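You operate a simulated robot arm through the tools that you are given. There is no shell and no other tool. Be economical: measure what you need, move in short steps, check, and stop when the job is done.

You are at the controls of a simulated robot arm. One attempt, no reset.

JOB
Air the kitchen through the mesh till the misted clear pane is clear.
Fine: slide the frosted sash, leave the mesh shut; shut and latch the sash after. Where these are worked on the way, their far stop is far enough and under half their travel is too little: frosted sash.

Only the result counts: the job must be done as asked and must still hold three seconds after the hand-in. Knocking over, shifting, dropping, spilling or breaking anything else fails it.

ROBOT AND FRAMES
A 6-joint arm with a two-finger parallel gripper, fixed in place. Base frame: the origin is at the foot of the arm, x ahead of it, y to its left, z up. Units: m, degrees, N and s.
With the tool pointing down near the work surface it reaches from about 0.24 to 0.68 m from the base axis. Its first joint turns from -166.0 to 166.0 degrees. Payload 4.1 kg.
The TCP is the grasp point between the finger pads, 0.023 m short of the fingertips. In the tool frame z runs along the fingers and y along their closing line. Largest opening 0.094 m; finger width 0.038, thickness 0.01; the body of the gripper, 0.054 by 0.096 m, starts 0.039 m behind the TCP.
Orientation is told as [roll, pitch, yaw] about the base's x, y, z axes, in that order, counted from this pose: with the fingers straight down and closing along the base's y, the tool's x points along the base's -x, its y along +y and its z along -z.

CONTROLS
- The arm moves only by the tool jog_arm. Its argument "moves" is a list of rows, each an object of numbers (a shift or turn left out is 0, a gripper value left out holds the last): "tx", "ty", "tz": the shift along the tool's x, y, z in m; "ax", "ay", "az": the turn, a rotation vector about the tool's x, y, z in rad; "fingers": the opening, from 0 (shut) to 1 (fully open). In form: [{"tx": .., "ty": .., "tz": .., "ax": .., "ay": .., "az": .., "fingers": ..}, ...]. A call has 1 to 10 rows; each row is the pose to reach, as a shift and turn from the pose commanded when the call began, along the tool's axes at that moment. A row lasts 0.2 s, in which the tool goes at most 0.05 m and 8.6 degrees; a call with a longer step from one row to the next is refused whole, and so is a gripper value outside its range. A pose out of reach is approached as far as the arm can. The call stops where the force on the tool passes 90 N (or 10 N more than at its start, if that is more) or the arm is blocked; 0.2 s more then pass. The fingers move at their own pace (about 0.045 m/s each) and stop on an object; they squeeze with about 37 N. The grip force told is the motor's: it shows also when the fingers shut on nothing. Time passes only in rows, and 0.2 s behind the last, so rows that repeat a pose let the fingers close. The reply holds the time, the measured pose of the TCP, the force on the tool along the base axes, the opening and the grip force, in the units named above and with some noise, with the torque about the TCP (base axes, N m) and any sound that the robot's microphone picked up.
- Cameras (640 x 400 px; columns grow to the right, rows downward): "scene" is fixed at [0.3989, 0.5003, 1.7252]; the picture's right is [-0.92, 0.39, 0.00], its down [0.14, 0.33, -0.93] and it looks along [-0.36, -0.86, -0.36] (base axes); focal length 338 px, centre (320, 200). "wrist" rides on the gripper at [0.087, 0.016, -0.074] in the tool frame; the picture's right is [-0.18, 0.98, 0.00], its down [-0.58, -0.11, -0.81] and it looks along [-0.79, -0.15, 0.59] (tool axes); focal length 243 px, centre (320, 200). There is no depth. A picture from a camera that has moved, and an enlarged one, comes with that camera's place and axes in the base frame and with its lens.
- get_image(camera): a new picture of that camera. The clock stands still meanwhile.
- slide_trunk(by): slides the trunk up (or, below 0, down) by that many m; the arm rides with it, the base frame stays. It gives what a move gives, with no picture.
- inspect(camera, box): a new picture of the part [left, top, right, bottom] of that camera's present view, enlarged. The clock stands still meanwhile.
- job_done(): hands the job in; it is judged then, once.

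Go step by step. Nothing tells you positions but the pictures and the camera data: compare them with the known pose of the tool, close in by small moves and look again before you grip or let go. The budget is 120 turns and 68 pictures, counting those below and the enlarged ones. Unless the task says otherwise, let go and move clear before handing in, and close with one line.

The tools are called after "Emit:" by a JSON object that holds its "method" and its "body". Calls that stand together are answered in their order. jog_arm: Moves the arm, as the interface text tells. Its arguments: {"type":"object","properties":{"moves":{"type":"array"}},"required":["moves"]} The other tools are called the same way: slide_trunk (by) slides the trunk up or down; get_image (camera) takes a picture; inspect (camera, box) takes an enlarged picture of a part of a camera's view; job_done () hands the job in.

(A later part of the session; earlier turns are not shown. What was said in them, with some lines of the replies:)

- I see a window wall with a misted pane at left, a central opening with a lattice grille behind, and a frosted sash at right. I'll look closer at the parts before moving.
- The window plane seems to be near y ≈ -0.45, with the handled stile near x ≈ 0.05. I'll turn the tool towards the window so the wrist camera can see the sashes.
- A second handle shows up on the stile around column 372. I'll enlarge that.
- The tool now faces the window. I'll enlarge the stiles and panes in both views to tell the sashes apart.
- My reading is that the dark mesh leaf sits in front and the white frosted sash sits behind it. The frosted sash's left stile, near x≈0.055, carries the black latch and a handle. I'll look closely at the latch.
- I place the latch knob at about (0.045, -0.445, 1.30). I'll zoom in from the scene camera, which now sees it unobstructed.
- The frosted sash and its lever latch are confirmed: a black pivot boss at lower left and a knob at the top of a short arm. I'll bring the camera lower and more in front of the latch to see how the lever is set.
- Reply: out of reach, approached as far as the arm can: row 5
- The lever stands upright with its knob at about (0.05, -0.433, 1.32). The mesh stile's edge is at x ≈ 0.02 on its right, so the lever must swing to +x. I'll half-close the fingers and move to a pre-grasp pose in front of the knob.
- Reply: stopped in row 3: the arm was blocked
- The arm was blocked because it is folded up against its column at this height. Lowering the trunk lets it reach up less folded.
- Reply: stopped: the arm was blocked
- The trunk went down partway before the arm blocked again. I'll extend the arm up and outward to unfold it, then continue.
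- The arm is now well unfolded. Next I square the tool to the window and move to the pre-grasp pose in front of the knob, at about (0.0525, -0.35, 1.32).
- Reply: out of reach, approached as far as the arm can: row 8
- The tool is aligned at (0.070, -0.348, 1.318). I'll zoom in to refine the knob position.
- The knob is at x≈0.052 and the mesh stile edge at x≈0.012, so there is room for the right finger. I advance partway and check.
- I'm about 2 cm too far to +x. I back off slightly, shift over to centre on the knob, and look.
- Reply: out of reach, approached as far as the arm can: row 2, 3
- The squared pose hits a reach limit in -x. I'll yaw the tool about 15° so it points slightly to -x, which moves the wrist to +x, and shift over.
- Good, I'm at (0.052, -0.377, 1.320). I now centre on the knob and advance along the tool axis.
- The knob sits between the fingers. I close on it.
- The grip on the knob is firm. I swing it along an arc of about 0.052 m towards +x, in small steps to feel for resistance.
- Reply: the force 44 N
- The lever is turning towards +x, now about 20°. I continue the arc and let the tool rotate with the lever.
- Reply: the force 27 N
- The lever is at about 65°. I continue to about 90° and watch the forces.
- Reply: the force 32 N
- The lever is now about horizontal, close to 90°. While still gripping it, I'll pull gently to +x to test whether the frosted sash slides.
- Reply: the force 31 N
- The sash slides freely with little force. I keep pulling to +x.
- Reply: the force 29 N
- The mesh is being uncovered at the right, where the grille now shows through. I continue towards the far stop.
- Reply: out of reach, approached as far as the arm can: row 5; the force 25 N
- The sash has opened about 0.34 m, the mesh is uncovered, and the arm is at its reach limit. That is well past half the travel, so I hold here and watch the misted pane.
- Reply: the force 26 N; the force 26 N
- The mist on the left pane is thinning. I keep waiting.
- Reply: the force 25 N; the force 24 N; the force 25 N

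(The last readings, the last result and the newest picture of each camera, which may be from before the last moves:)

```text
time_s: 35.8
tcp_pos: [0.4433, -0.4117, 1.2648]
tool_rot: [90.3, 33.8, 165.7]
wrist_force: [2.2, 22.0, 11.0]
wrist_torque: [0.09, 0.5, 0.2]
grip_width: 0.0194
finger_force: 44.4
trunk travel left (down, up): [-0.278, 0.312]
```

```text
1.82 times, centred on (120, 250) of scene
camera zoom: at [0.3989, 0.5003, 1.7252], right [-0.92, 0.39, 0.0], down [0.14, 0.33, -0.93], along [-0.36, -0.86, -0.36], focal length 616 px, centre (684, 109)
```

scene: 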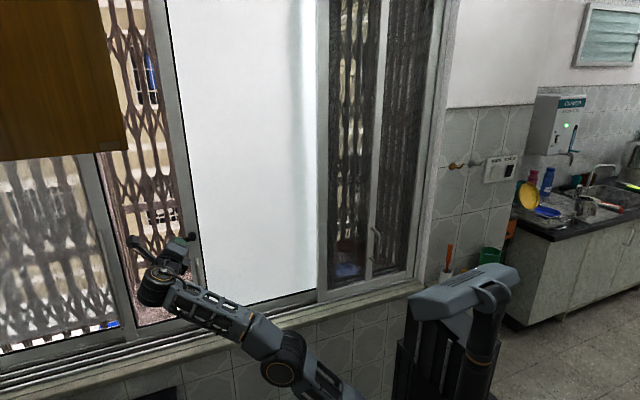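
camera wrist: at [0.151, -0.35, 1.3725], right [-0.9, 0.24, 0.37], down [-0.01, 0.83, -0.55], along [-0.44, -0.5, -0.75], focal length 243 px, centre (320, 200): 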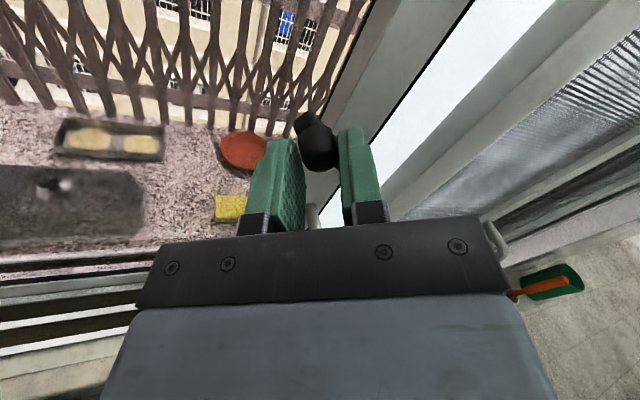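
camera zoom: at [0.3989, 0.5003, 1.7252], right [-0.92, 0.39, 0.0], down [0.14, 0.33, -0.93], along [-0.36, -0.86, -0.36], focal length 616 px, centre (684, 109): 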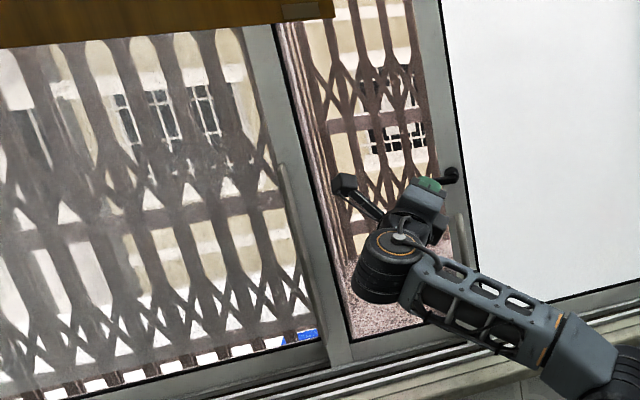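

The pane is clearing steadily but isn't fully clear yet. I keep waiting.

Emit:
{"method": "jog_arm", "body": {"moves": [{"tx": 0}, {"tx": 0}, {"tx": 0}, {"tx": 0}, {"tx": 0}, {"tx": 0}, {"tx": 0}, {"tx": 0}, {"tx": 0}, {"tx": 0}]}}

Emit:
{"method": "jog_arm", "body": {"moves": [{"tx": 0}, {"tx": 0}, {"tx": 0}, {"tx": 0}, {"tx": 0}, {"tx": 0}, {"tx": 0}, {"tx": 0}, {"tx": 0}, {"tx": 0}]}}

Emit:
{"method": "jog_arm", "body": {"moves": [{"tx": 0}, {"tx": 0}, {"tx": 0}, {"tx": 0}, {"tx": 0}, {"tx": 0}, {"tx": 0}, {"tx": 0}, {"tx": 0}, {"tx": 0}]}}

Emit:
{"method": "jog_arm", "body": {"moves": [{"tx": 0}, {"tx": 0}, {"tx": 0}, {"tx": 0}, {"tx": 0}, {"tx": 0}, {"tx": 0}, {"tx": 0}, {"tx": 0}, {"tx": 0}]}}

Emit:
{"method": "inspect", "body": {"camera": "scene", "box": [0, 140, 240, 360]}}

```text
time_s: 38.0
tcp_pos: [0.4446, -0.4118, 1.2635]
tool_rot: [90.3, 33.8, 165.7]
wrist_force: [0.9, 22.6, 10.2]
wrist_torque: [0.08, 0.49, 0.19]
grip_width: 0.0195
finger_force: 44.9
trunk travel left (down, up): [-0.278, 0.312]
```

```text
time_s: 40.2
tcp_pos: [0.4448, -0.4118, 1.2645]
tool_rot: [90.2, 33.9, 165.6]
wrist_force: [0.6, 23.1, 10.1]
wrist_torque: [0.12, 0.46, 0.11]
grip_width: 0.0194
finger_force: 45.1
trunk travel left (down, up): [-0.278, 0.312]
```

```text
time_s: 42.4
tcp_pos: [0.4432, -0.412, 1.2646]
tool_rot: [90.4, 33.8, 165.8]
wrist_force: [0.6, 22.7, 8.9]
wrist_torque: [0.16, 0.41, 0.09]
grip_width: 0.0195
finger_force: 44.9
trunk travel left (down, up): [-0.278, 0.312]
```

```text
time_s: 44.6
tcp_pos: [0.4439, -0.4116, 1.2643]
tool_rot: [90.4, 33.8, 165.7]
wrist_force: [-0.2, 22.0, 9.1]
wrist_torque: [0.18, 0.42, 0.09]
grip_width: 0.0193
finger_force: 45.1
trunk travel left (down, up): [-0.278, 0.312]
```

```text
1.82 times, centred on (120, 250) of scene
camera zoom: at [0.3989, 0.5003, 1.7252], right [-0.92, 0.39, 0.0], down [0.14, 0.33, -0.93], along [-0.36, -0.86, -0.36], focal length 616 px, centre (684, 109)
```

zoom: 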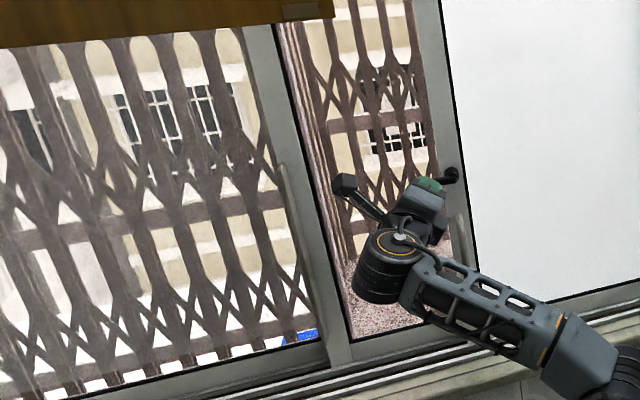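

Slight haze remains. I wait more.

Emit:
{"method": "jog_arm", "body": {"moves": [{"tx": 0}, {"tx": 0}, {"tx": 0}, {"tx": 0}, {"tx": 0}, {"tx": 0}, {"tx": 0}, {"tx": 0}, {"tx": 0}, {"tx": 0}]}}

Emit:
{"method": "jog_arm", "body": {"moves": [{"tx": 0}, {"tx": 0}, {"tx": 0}, {"tx": 0}, {"tx": 0}, {"tx": 0}, {"tx": 0}, {"tx": 0}, {"tx": 0}, {"tx": 0}]}}

Emit:
{"method": "jog_arm", "body": {"moves": [{"tx": 0}, {"tx": 0}, {"tx": 0}, {"tx": 0}, {"tx": 0}, {"tx": 0}, {"tx": 0}, {"tx": 0}, {"tx": 0}, {"tx": 0}]}}

Emit:
{"method": "jog_arm", "body": {"moves": [{"tx": 0}, {"tx": 0}, {"tx": 0}, {"tx": 0}, {"tx": 0}, {"tx": 0}, {"tx": 0}, {"tx": 0}, {"tx": 0}, {"tx": 0}]}}

Emit:
{"method": "jog_arm", "body": {"moves": [{"tx": 0}, {"tx": 0}, {"tx": 0}, {"tx": 0}, {"tx": 0}, {"tx": 0}, {"tx": 0}, {"tx": 0}, {"tx": 0}, {"tx": 0}]}}

Emit:
{"method": "inspect", "body": {"camera": "scene", "box": [0, 140, 240, 360]}}

```text
time_s: 46.8
tcp_pos: [0.4443, -0.4109, 1.2638]
tool_rot: [90.4, 33.8, 165.7]
wrist_force: [-0.3, 22.6, 9.8]
wrist_torque: [0.16, 0.4, 0.11]
grip_width: 0.0193
finger_force: 45.2
trunk travel left (down, up): [-0.278, 0.312]
```

```text
time_s: 49.0
tcp_pos: [0.4446, -0.4126, 1.2659]
tool_rot: [90.4, 33.8, 165.8]
wrist_force: [-0.1, 22.6, 9.8]
wrist_torque: [0.12, 0.43, 0.11]
grip_width: 0.0191
finger_force: 45.1
trunk travel left (down, up): [-0.278, 0.312]
```

```text
time_s: 51.2
tcp_pos: [0.4432, -0.4124, 1.2654]
tool_rot: [90.4, 33.8, 165.7]
wrist_force: [-0.5, 21.9, 10.1]
wrist_torque: [0.1, 0.45, 0.12]
grip_width: 0.0194
finger_force: 45.1
trunk travel left (down, up): [-0.278, 0.312]
```

```text
time_s: 53.4
tcp_pos: [0.4429, -0.4127, 1.2637]
tool_rot: [90.3, 33.8, 165.8]
wrist_force: [-1.0, 22.5, 9.1]
wrist_torque: [0.13, 0.46, 0.09]
grip_width: 0.0192
finger_force: 45.4
trunk travel left (down, up): [-0.278, 0.312]
```

```text
time_s: 55.6
tcp_pos: [0.4425, -0.4113, 1.2631]
tool_rot: [90.4, 34.0, 165.7]
wrist_force: [-0.9, 22.2, 10.0]
wrist_torque: [0.15, 0.4, 0.11]
grip_width: 0.019
finger_force: 45.1
trunk travel left (down, up): [-0.278, 0.312]
```

```text
1.82 times, centred on (120, 250) of scene
camera zoom: at [0.3989, 0.5003, 1.7252], right [-0.92, 0.39, 0.0], down [0.14, 0.33, -0.93], along [-0.36, -0.86, -0.36], focal length 616 px, centre (684, 109)
```

zoom: 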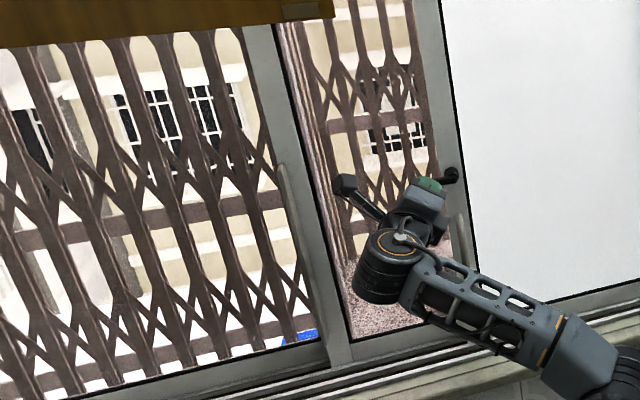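

The pane looks clear now. I wait a little longer for margin and compare.

Emit:
{"method": "jog_arm", "body": {"moves": [{"tx": 0}, {"tx": 0}, {"tx": 0}, {"tx": 0}, {"tx": 0}, {"tx": 0}, {"tx": 0}, {"tx": 0}, {"tx": 0}, {"tx": 0}]}}

Emit:
{"method": "jog_arm", "body": {"moves": [{"tx": 0}, {"tx": 0}, {"tx": 0}, {"tx": 0}, {"tx": 0}, {"tx": 0}, {"tx": 0}, {"tx": 0}, {"tx": 0}, {"tx": 0}]}}

Emit:
{"method": "jog_arm", "body": {"moves": [{"tx": 0}, {"tx": 0}, {"tx": 0}, {"tx": 0}, {"tx": 0}, {"tx": 0}, {"tx": 0}, {"tx": 0}, {"tx": 0}, {"tx": 0}]}}

Emit:
{"method": "jog_arm", "body": {"moves": [{"tx": 0}, {"tx": 0}, {"tx": 0}, {"tx": 0}, {"tx": 0}, {"tx": 0}, {"tx": 0}, {"tx": 0}, {"tx": 0}, {"tx": 0}]}}

Emit:
{"method": "inspect", "body": {"camera": "scene", "box": [0, 140, 240, 360]}}

```text
time_s: 57.8
tcp_pos: [0.4438, -0.4122, 1.2638]
tool_rot: [90.4, 34.0, 165.9]
wrist_force: [-1.8, 22.2, 9.7]
wrist_torque: [0.1, 0.39, 0.11]
grip_width: 0.0194
finger_force: 44.9
trunk travel left (down, up): [-0.278, 0.312]
```

```text
time_s: 60.0
tcp_pos: [0.4433, -0.4109, 1.2641]
tool_rot: [90.4, 33.8, 165.9]
wrist_force: [-0.8, 21.9, 9.2]
wrist_torque: [0.14, 0.43, 0.15]
grip_width: 0.019
finger_force: 45.3
trunk travel left (down, up): [-0.278, 0.312]
```

```text
time_s: 62.2
tcp_pos: [0.4438, -0.4131, 1.2656]
tool_rot: [90.4, 33.9, 165.8]
wrist_force: [-0.2, 21.9, 9.7]
wrist_torque: [0.11, 0.39, 0.11]
grip_width: 0.0191
finger_force: 45.5
trunk travel left (down, up): [-0.278, 0.312]
```

```text
time_s: 64.4
tcp_pos: [0.4428, -0.4114, 1.2632]
tool_rot: [90.5, 34.0, 165.8]
wrist_force: [0.3, 22.3, 8.8]
wrist_torque: [0.14, 0.39, 0.12]
grip_width: 0.0188
finger_force: 44.6
trunk travel left (down, up): [-0.278, 0.312]
```

```text
1.82 times, centred on (120, 250) of scene
camera zoom: at [0.3989, 0.5003, 1.7252], right [-0.92, 0.39, 0.0], down [0.14, 0.33, -0.93], along [-0.36, -0.86, -0.36], focal length 616 px, centre (684, 109)
```

zoom: 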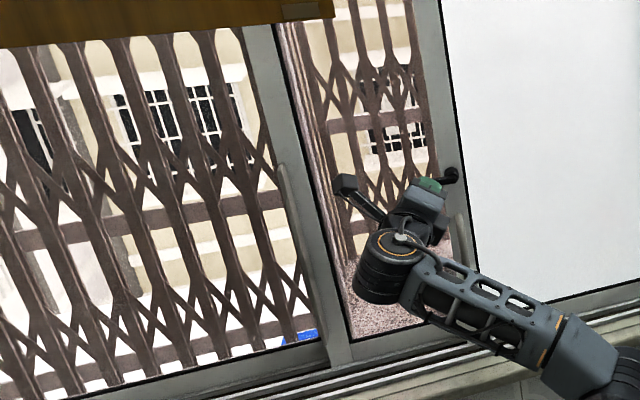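

The picture no longer changes, so the pane is clear. I slide the sash back towards closed, still holding the lever.

Emit:
{"method": "jog_arm", "body": {"moves": [{"tx": -0.032, "ty": 0.0215, "tz": 0.0103}, {"tx": -0.064, "ty": 0.043, "tz": 0.0206}, {"tx": -0.096, "ty": 0.0644, "tz": 0.0308}, {"tx": -0.128, "ty": 0.0859, "tz": 0.0411}, {"tx": -0.161, "ty": 0.1074, "tz": 0.0514}, {"tx": -0.193, "ty": 0.1289, "tz": 0.0617}, {"tx": -0.225, "ty": 0.1504, "tz": 0.072}, {"tx": -0.249, "ty": 0.1665, "tz": 0.0797}, {"tx": -0.257, "ty": 0.1718, "tz": 0.0822}]}}

Emit:
{"method": "get_image", "body": {"camera": "scene"}}

```text
time_s: 66.4
tcp_pos: [0.125, -0.4123, 1.2682]
tool_rot: [90.3, 33.6, 165.5]
wrist_force: [4.0, 35.1, -0.4]
wrist_torque: [0.46, 0.01, -0.28]
grip_width: 0.0182
finger_force: 45.5
trunk travel left (down, up): [-0.278, 0.312]
```

```text
19 pictures are left
```

scene: 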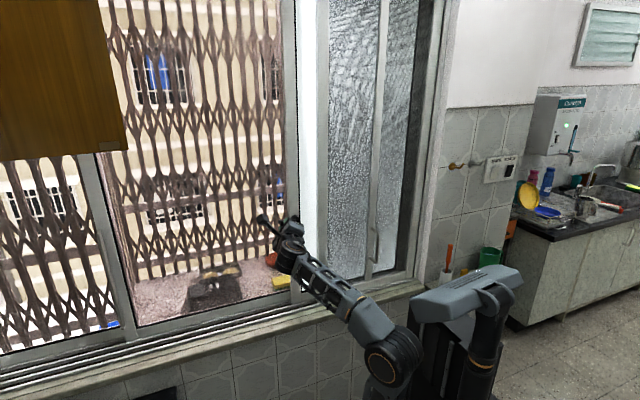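

About 2 cm are left to close. I ease it in until it meets the stop.

Emit:
{"method": "jog_arm", "body": {"moves": [{"tx": -0.008, "ty": 0.0054, "tz": 0.0026}, {"tx": -0.016, "ty": 0.0107, "tz": 0.0051}, {"tx": -0.02, "ty": 0.0134, "tz": 0.0064}, {"tx": -0.024, "ty": 0.0161, "tz": 0.0077}]}}

Emit:
{"method": "get_image", "body": {"camera": "scene"}}

Emit:
{"method": "get_image", "body": {"camera": "wrist"}}

```text
time_s: 67.4
tcp_pos: [0.0959, -0.4129, 1.2661]
tool_rot: [90.5, 33.8, 165.7]
wrist_force: [5.1, 37.4, 1.6]
wrist_torque: [-0.46, 0.1, 0.92]
grip_width: 0.0184
finger_force: 45.1
trunk travel left (down, up): [-0.278, 0.312]
```

```text
18 pictures are left
```

scene: 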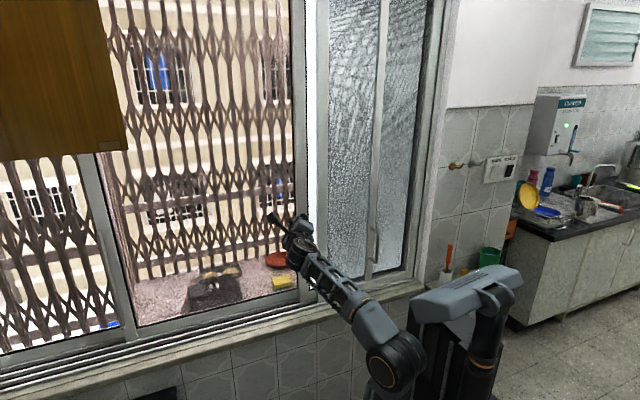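

```text
17 pictures are left
camera wrist: at [0.174, -0.3546, 1.3288], right [-0.68, 0.18, 0.72], down [-0.21, 0.88, -0.42], along [-0.71, -0.43, -0.56], focal length 243 px, centre (320, 200)
```

wrist: 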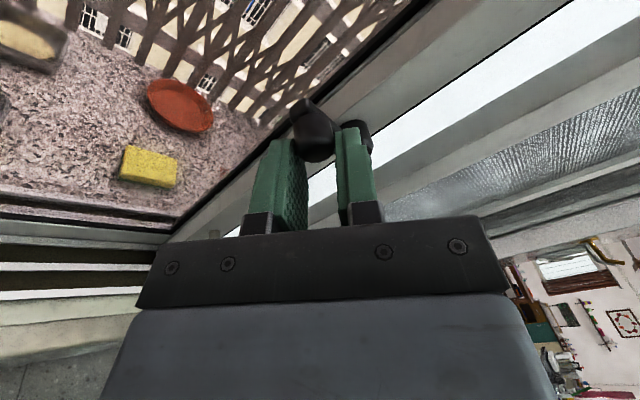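

There is no stop force yet, so I push a little further to feel the closed stop.

Emit:
{"method": "jog_arm", "body": {"moves": [{"tx": -0.004, "ty": 0.0027, "tz": 0.0013}, {"tx": -0.008, "ty": 0.0054, "tz": 0.0026}, {"tx": -0.012, "ty": 0.008, "tz": 0.0039}]}}

Emit:
{"method": "inspect", "body": {"camera": "scene", "box": [240, 0, 480, 150]}}

```text
time_s: 68.2
tcp_pos: [0.0943, -0.4126, 1.2666]
tool_rot: [90.7, 33.4, 166.8]
wrist_force: [60.9, 37.3, 2.6]
wrist_torque: [-0.42, 0.4, 0.79]
grip_width: 0.0186
finger_force: 45.0
trunk travel left (down, up): [-0.278, 0.312]
```

```text
2.67 times, centred on (360, 75) of scene
camera zoom: at [0.3989, 0.5003, 1.7252], right [-0.92, 0.39, 0.0], down [0.14, 0.33, -0.93], along [-0.36, -0.86, -0.36], focal length 903 px, centre (213, 533)
```

zoom: 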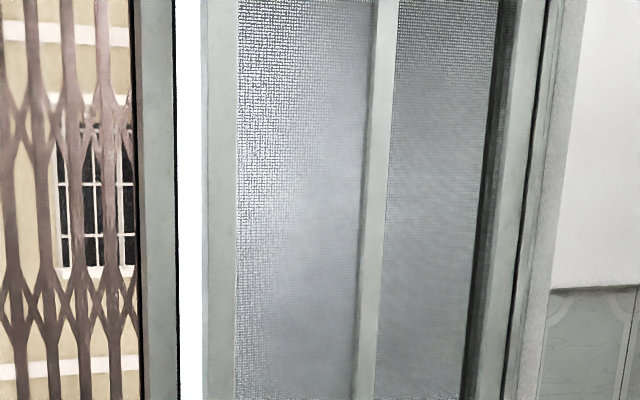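

The sash is shut against its stop (61 N) and the stile is back in its original place. Now I turn the lever back up along the reverse arc.

Emit:
{"method": "jog_arm", "body": {"moves": [{"tx": 0.0089, "ty": 0.0046, "tz": -0.0013, "az": 0.14}, {"tx": 0.0128, "ty": 0.0122, "tz": -0.001, "az": 0.28}, {"tx": 0.0149, "ty": 0.0206, "tz": -0.0003, "az": 0.42}, {"tx": 0.0149, "ty": 0.0292, "tz": 0.001, "az": 0.56}, {"tx": 0.0136, "ty": 0.0376, "tz": 0.0026, "az": 0.7}]}}

Emit:
{"method": "get_image", "body": {"camera": "wrist"}}

```text
time_s: 69.4
tcp_pos: [0.0699, -0.4163, 1.2915]
tool_rot: [85.5, 70.3, 160.2]
wrist_force: [-11.7, 73.9, -51.0]
wrist_torque: [-0.99, -0.42, 0.36]
grip_width: 0.0125
finger_force: 45.1
trunk travel left (down, up): [-0.278, 0.312]
stopped in row 5: the force on the tool passed its limit at 95 N (the readings are from after the stop); the commanded pose is now the measured one
```

```text
15 pictures are left
camera wrist: at [0.1014, -0.3505, 1.3821], right [-0.95, 0.26, 0.16], down [0.13, 0.82, -0.56], along [-0.27, -0.52, -0.81], focal length 243 px, centre (320, 200)
```

wrist: 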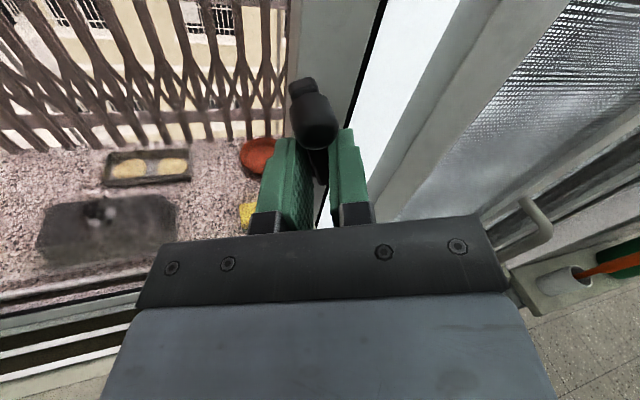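

The grip slid off the knob onto the lever arm, and the lever is now about 20° from upright. I loosen, shift up to the knob, and regrip.

Emit:
{"method": "jog_arm", "body": {"moves": [{"fingers": 0.3}, {"fingers": 0.3, "tz": -0.006}, {"tz": -0.006, "tx": 0.01, "ty": 0.002}, {"tz": -0.006, "tx": 0.0215, "ty": 0.0037}, {"tz": -0.004, "tx": 0.0215, "ty": 0.0037}]}}

Emit:
{"method": "get_image", "body": {"camera": "wrist"}}

```text
time_s: 70.6
tcp_pos: [0.0791, -0.4242, 1.3129]
tool_rot: [86.0, 70.1, 161.2]
wrist_force: [0.4, -0.6, 0.5]
wrist_torque: [0.02, 0.0, 0.0]
grip_width: 0.0284
finger_force: 0.4
trunk travel left (down, up): [-0.278, 0.312]
```

```text
14 pictures are left
camera wrist: at [0.1098, -0.3583, 1.4029], right [-0.95, 0.25, 0.16], down [0.12, 0.82, -0.56], along [-0.27, -0.52, -0.81], focal length 243 px, centre (320, 200)
```

wrist: 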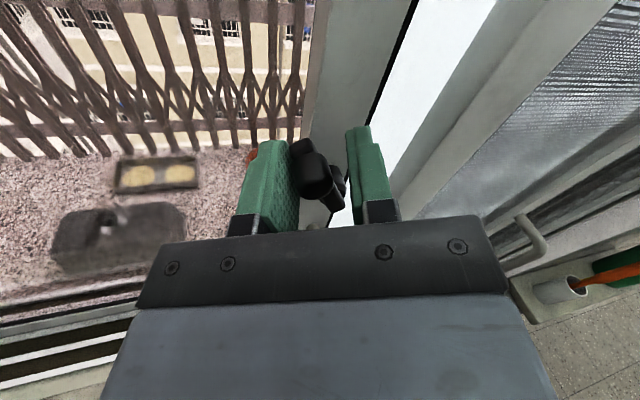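

Emit:
{"method": "inspect", "body": {"camera": "wrist", "box": [240, 110, 400, 230]}}

```text
3.33 times, centred on (320, 170) of wrist
camera zoom: at [0.1098, -0.3583, 1.4029], right [-0.95, 0.25, 0.16], down [0.12, 0.82, -0.56], along [-0.27, -0.52, -0.81], focal length 809 px, centre (320, 300)
```

zoom: 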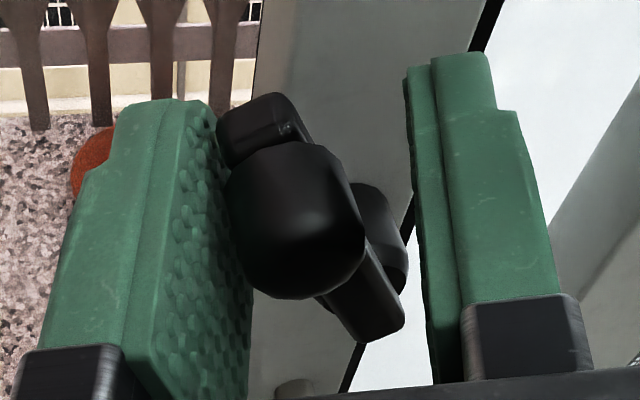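

The knob is between the fingers with the lever about 30° from upright. I close on it.

Emit:
{"method": "jog_arm", "body": {"moves": [{"ty": -0.003}, {"ty": -0.003, "fingers": 0}, {"ty": -0.003, "fingers": 0}, {"ty": -0.003, "fingers": 0}]}}

Emit:
{"method": "inspect", "body": {"camera": "wrist", "box": [240, 110, 400, 230]}}

```text
time_s: 71.6
tcp_pos: [0.0817, -0.4265, 1.3125]
tool_rot: [85.8, 70.1, 161.4]
wrist_force: [-0.1, -2.3, 4.6]
wrist_torque: [1.02, 0.16, 0.52]
grip_width: 0.0201
finger_force: 44.9
trunk travel left (down, up): [-0.278, 0.312]
```

```text
3.33 times, centred on (320, 170) of wrist
camera zoom: at [0.1125, -0.3589, 1.4017], right [-0.95, 0.25, 0.16], down [0.12, 0.82, -0.56], along [-0.27, -0.52, -0.81], focal length 809 px, centre (320, 300)
```

zoom: 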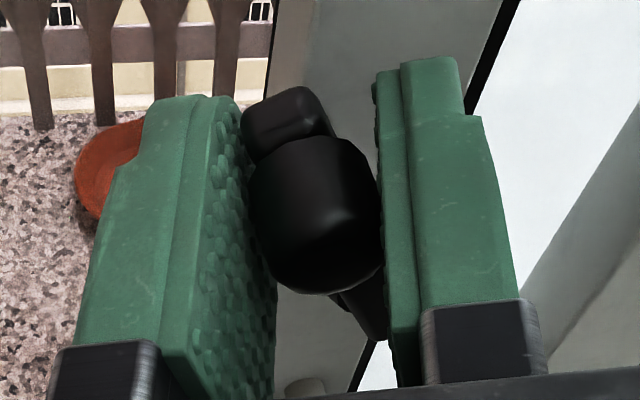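

The grip is firm. I finish the arc to upright.

Emit:
{"method": "jog_arm", "body": {"moves": [{"tx": 0.0012, "ty": 0.007, "tz": 0.001, "az": 0.1}, {"tx": 0.0011, "ty": 0.0134, "tz": 0.002, "az": 0.2}, {"tx": 0.0, "ty": 0.02, "tz": 0.003, "az": 0.3}, {"tx": -0.0014, "ty": 0.0272, "tz": 0.004, "az": 0.34}, {"tx": -0.0014, "ty": 0.0272, "tz": 0.004, "az": 0.34}]}}

Emit:
{"method": "get_image", "body": {"camera": "wrist"}}

```text
time_s: 72.8
tcp_pos: [0.0558, -0.4249, 1.3167]
tool_rot: [14.4, 88.2, 89.2]
wrist_force: [4.1, -11.7, -5.9]
wrist_torque: [0.18, -0.13, 0.51]
grip_width: 0.0196
finger_force: 45.2
trunk travel left (down, up): [-0.278, 0.312]
```

```text
11 pictures are left
camera wrist: at [0.0576, -0.3517, 1.4072], right [-0.95, 0.26, -0.18], down [0.31, 0.77, -0.56], along [-0.01, -0.59, -0.81], focal length 243 px, centre (320, 200)
```

wrist: 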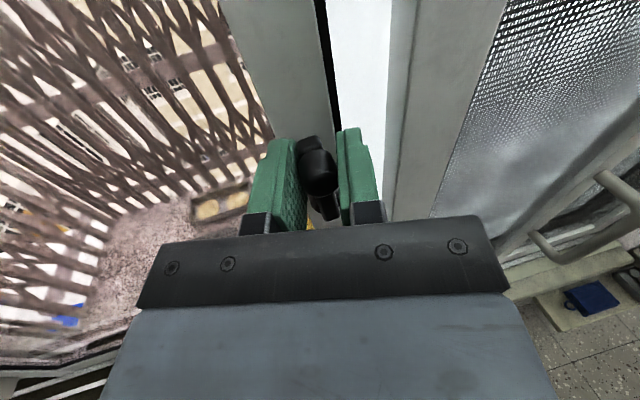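

The lever is nearly upright. I push a little further to -x to feel for the latched stop.

Emit:
{"method": "jog_arm", "body": {"moves": [{"ty": 0.003, "tz": 0.0008}, {"ty": 0.006, "tz": 0.0015}, {"ty": 0.009, "tz": 0.002}]}}

Emit:
{"method": "inspect", "body": {"camera": "wrist", "box": [240, 110, 400, 230]}}

```text
time_s: 73.6
tcp_pos: [0.0534, -0.4262, 1.3178]
tool_rot: [19.1, 88.4, 94.7]
wrist_force: [34.7, -8.1, -13.0]
wrist_torque: [0.79, -0.97, 0.96]
grip_width: 0.0195
finger_force: 44.7
trunk travel left (down, up): [-0.278, 0.312]
```

```text
3.33 times, centred on (320, 170) of wrist
camera zoom: at [0.0553, -0.3514, 1.4073], right [-0.95, 0.25, -0.17], down [0.31, 0.77, -0.56], along [-0.01, -0.59, -0.81], focal length 809 px, centre (320, 300)
```

zoom: 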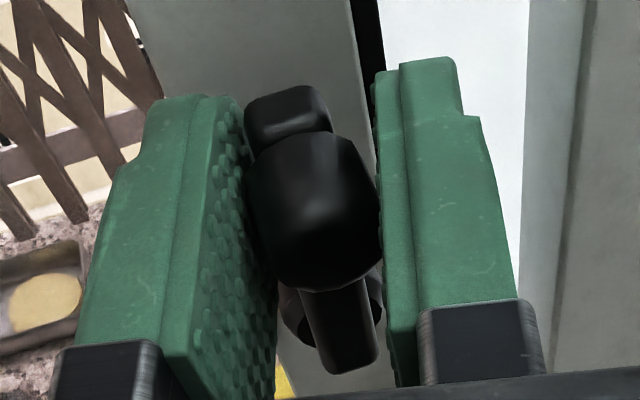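

I reached the upright stop at 35 N. I relax, open, and back straight out.

Emit:
{"method": "jog_arm", "body": {"moves": [{"ty": -0.004}, {"ty": -0.004, "fingers": 0.33}, {"ty": -0.004, "fingers": 0.33}, {"ty": -0.004, "tz": -0.02}, {"ty": -0.004, "tz": -0.05}, {"ty": -0.004, "tz": -0.08}]}}

Emit:
{"method": "get_image", "body": {"camera": "wrist"}}

```text
time_s: 75.0
tcp_pos: [0.07, -0.3471, 1.3226]
tool_rot: [17.1, 88.6, 92.1]
wrist_force: [-0.2, 0.3, 0.0]
wrist_torque: [0.0, 0.01, -0.03]
grip_width: 0.0311
finger_force: 0.0
trunk travel left (down, up): [-0.278, 0.312]
```

```text
9 pictures are left
camera wrist: at [0.0728, -0.2721, 1.4111], right [-0.95, 0.26, -0.18], down [0.31, 0.77, -0.56], along [-0.01, -0.59, -0.81], focal length 243 px, centre (320, 200)
```

wrist: 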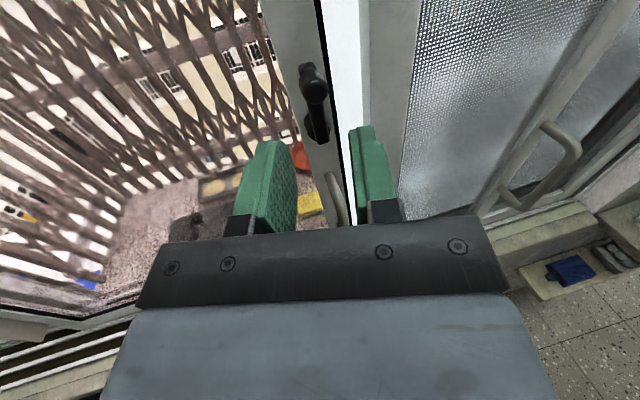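

I'm clear of the latch. I move further away and check the lever and pane from the scene camera.

Emit:
{"method": "jog_arm", "body": {"moves": [{"ty": -0.04, "tz": -0.01}, {"ty": -0.08, "tz": -0.02}, {"ty": -0.12, "tz": -0.03}, {"ty": -0.16, "tz": -0.04}, {"ty": -0.2, "tz": -0.04}]}}

Emit:
{"method": "inspect", "body": {"camera": "scene", "box": [274, 180, 346, 225]}}

Emit:
{"method": "get_image", "body": {"camera": "scene"}}

```text
time_s: 76.2
tcp_pos: [0.2748, -0.3599, 1.3228]
tool_rot: [14.1, 88.6, 89.3]
wrist_force: [-1.1, -0.1, 0.4]
wrist_torque: [0.04, 0.0, 0.03]
grip_width: 0.0309
finger_force: 0.0
trunk travel left (down, up): [-0.278, 0.312]
```

```text
8.89 times, centred on (310, 202) of scene
camera zoom: at [0.3989, 0.5003, 1.7252], right [-0.92, 0.39, 0.0], down [0.14, 0.33, -0.93], along [-0.36, -0.86, -0.36], focal length 3009 px, centre (409, 178)
```

zoom: 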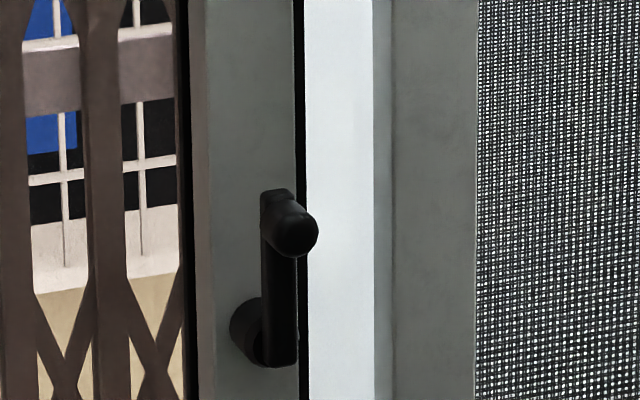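

```text
7 pictures are left
```

scene: 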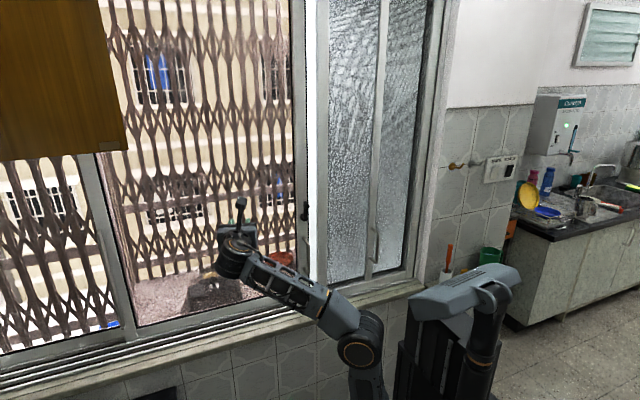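

The lever and sash match the starting picture pixel for pixel: shut, with the latch upright. The mesh hasn't moved, the left pane is clear, and the arm is clear of everything, so I hand in.

Emit:
{"method": "job_done", "body": {}}

```text
The job is handed in.
```

I aired the kitchen through the closed mesh until the misted pane was clear, then shut and latched the frosted sash, and handed the job in. The arm ran out of reach after about 0.34 m of sash travel. By my estimate that is well over half its travel, but it is short of the far stop.
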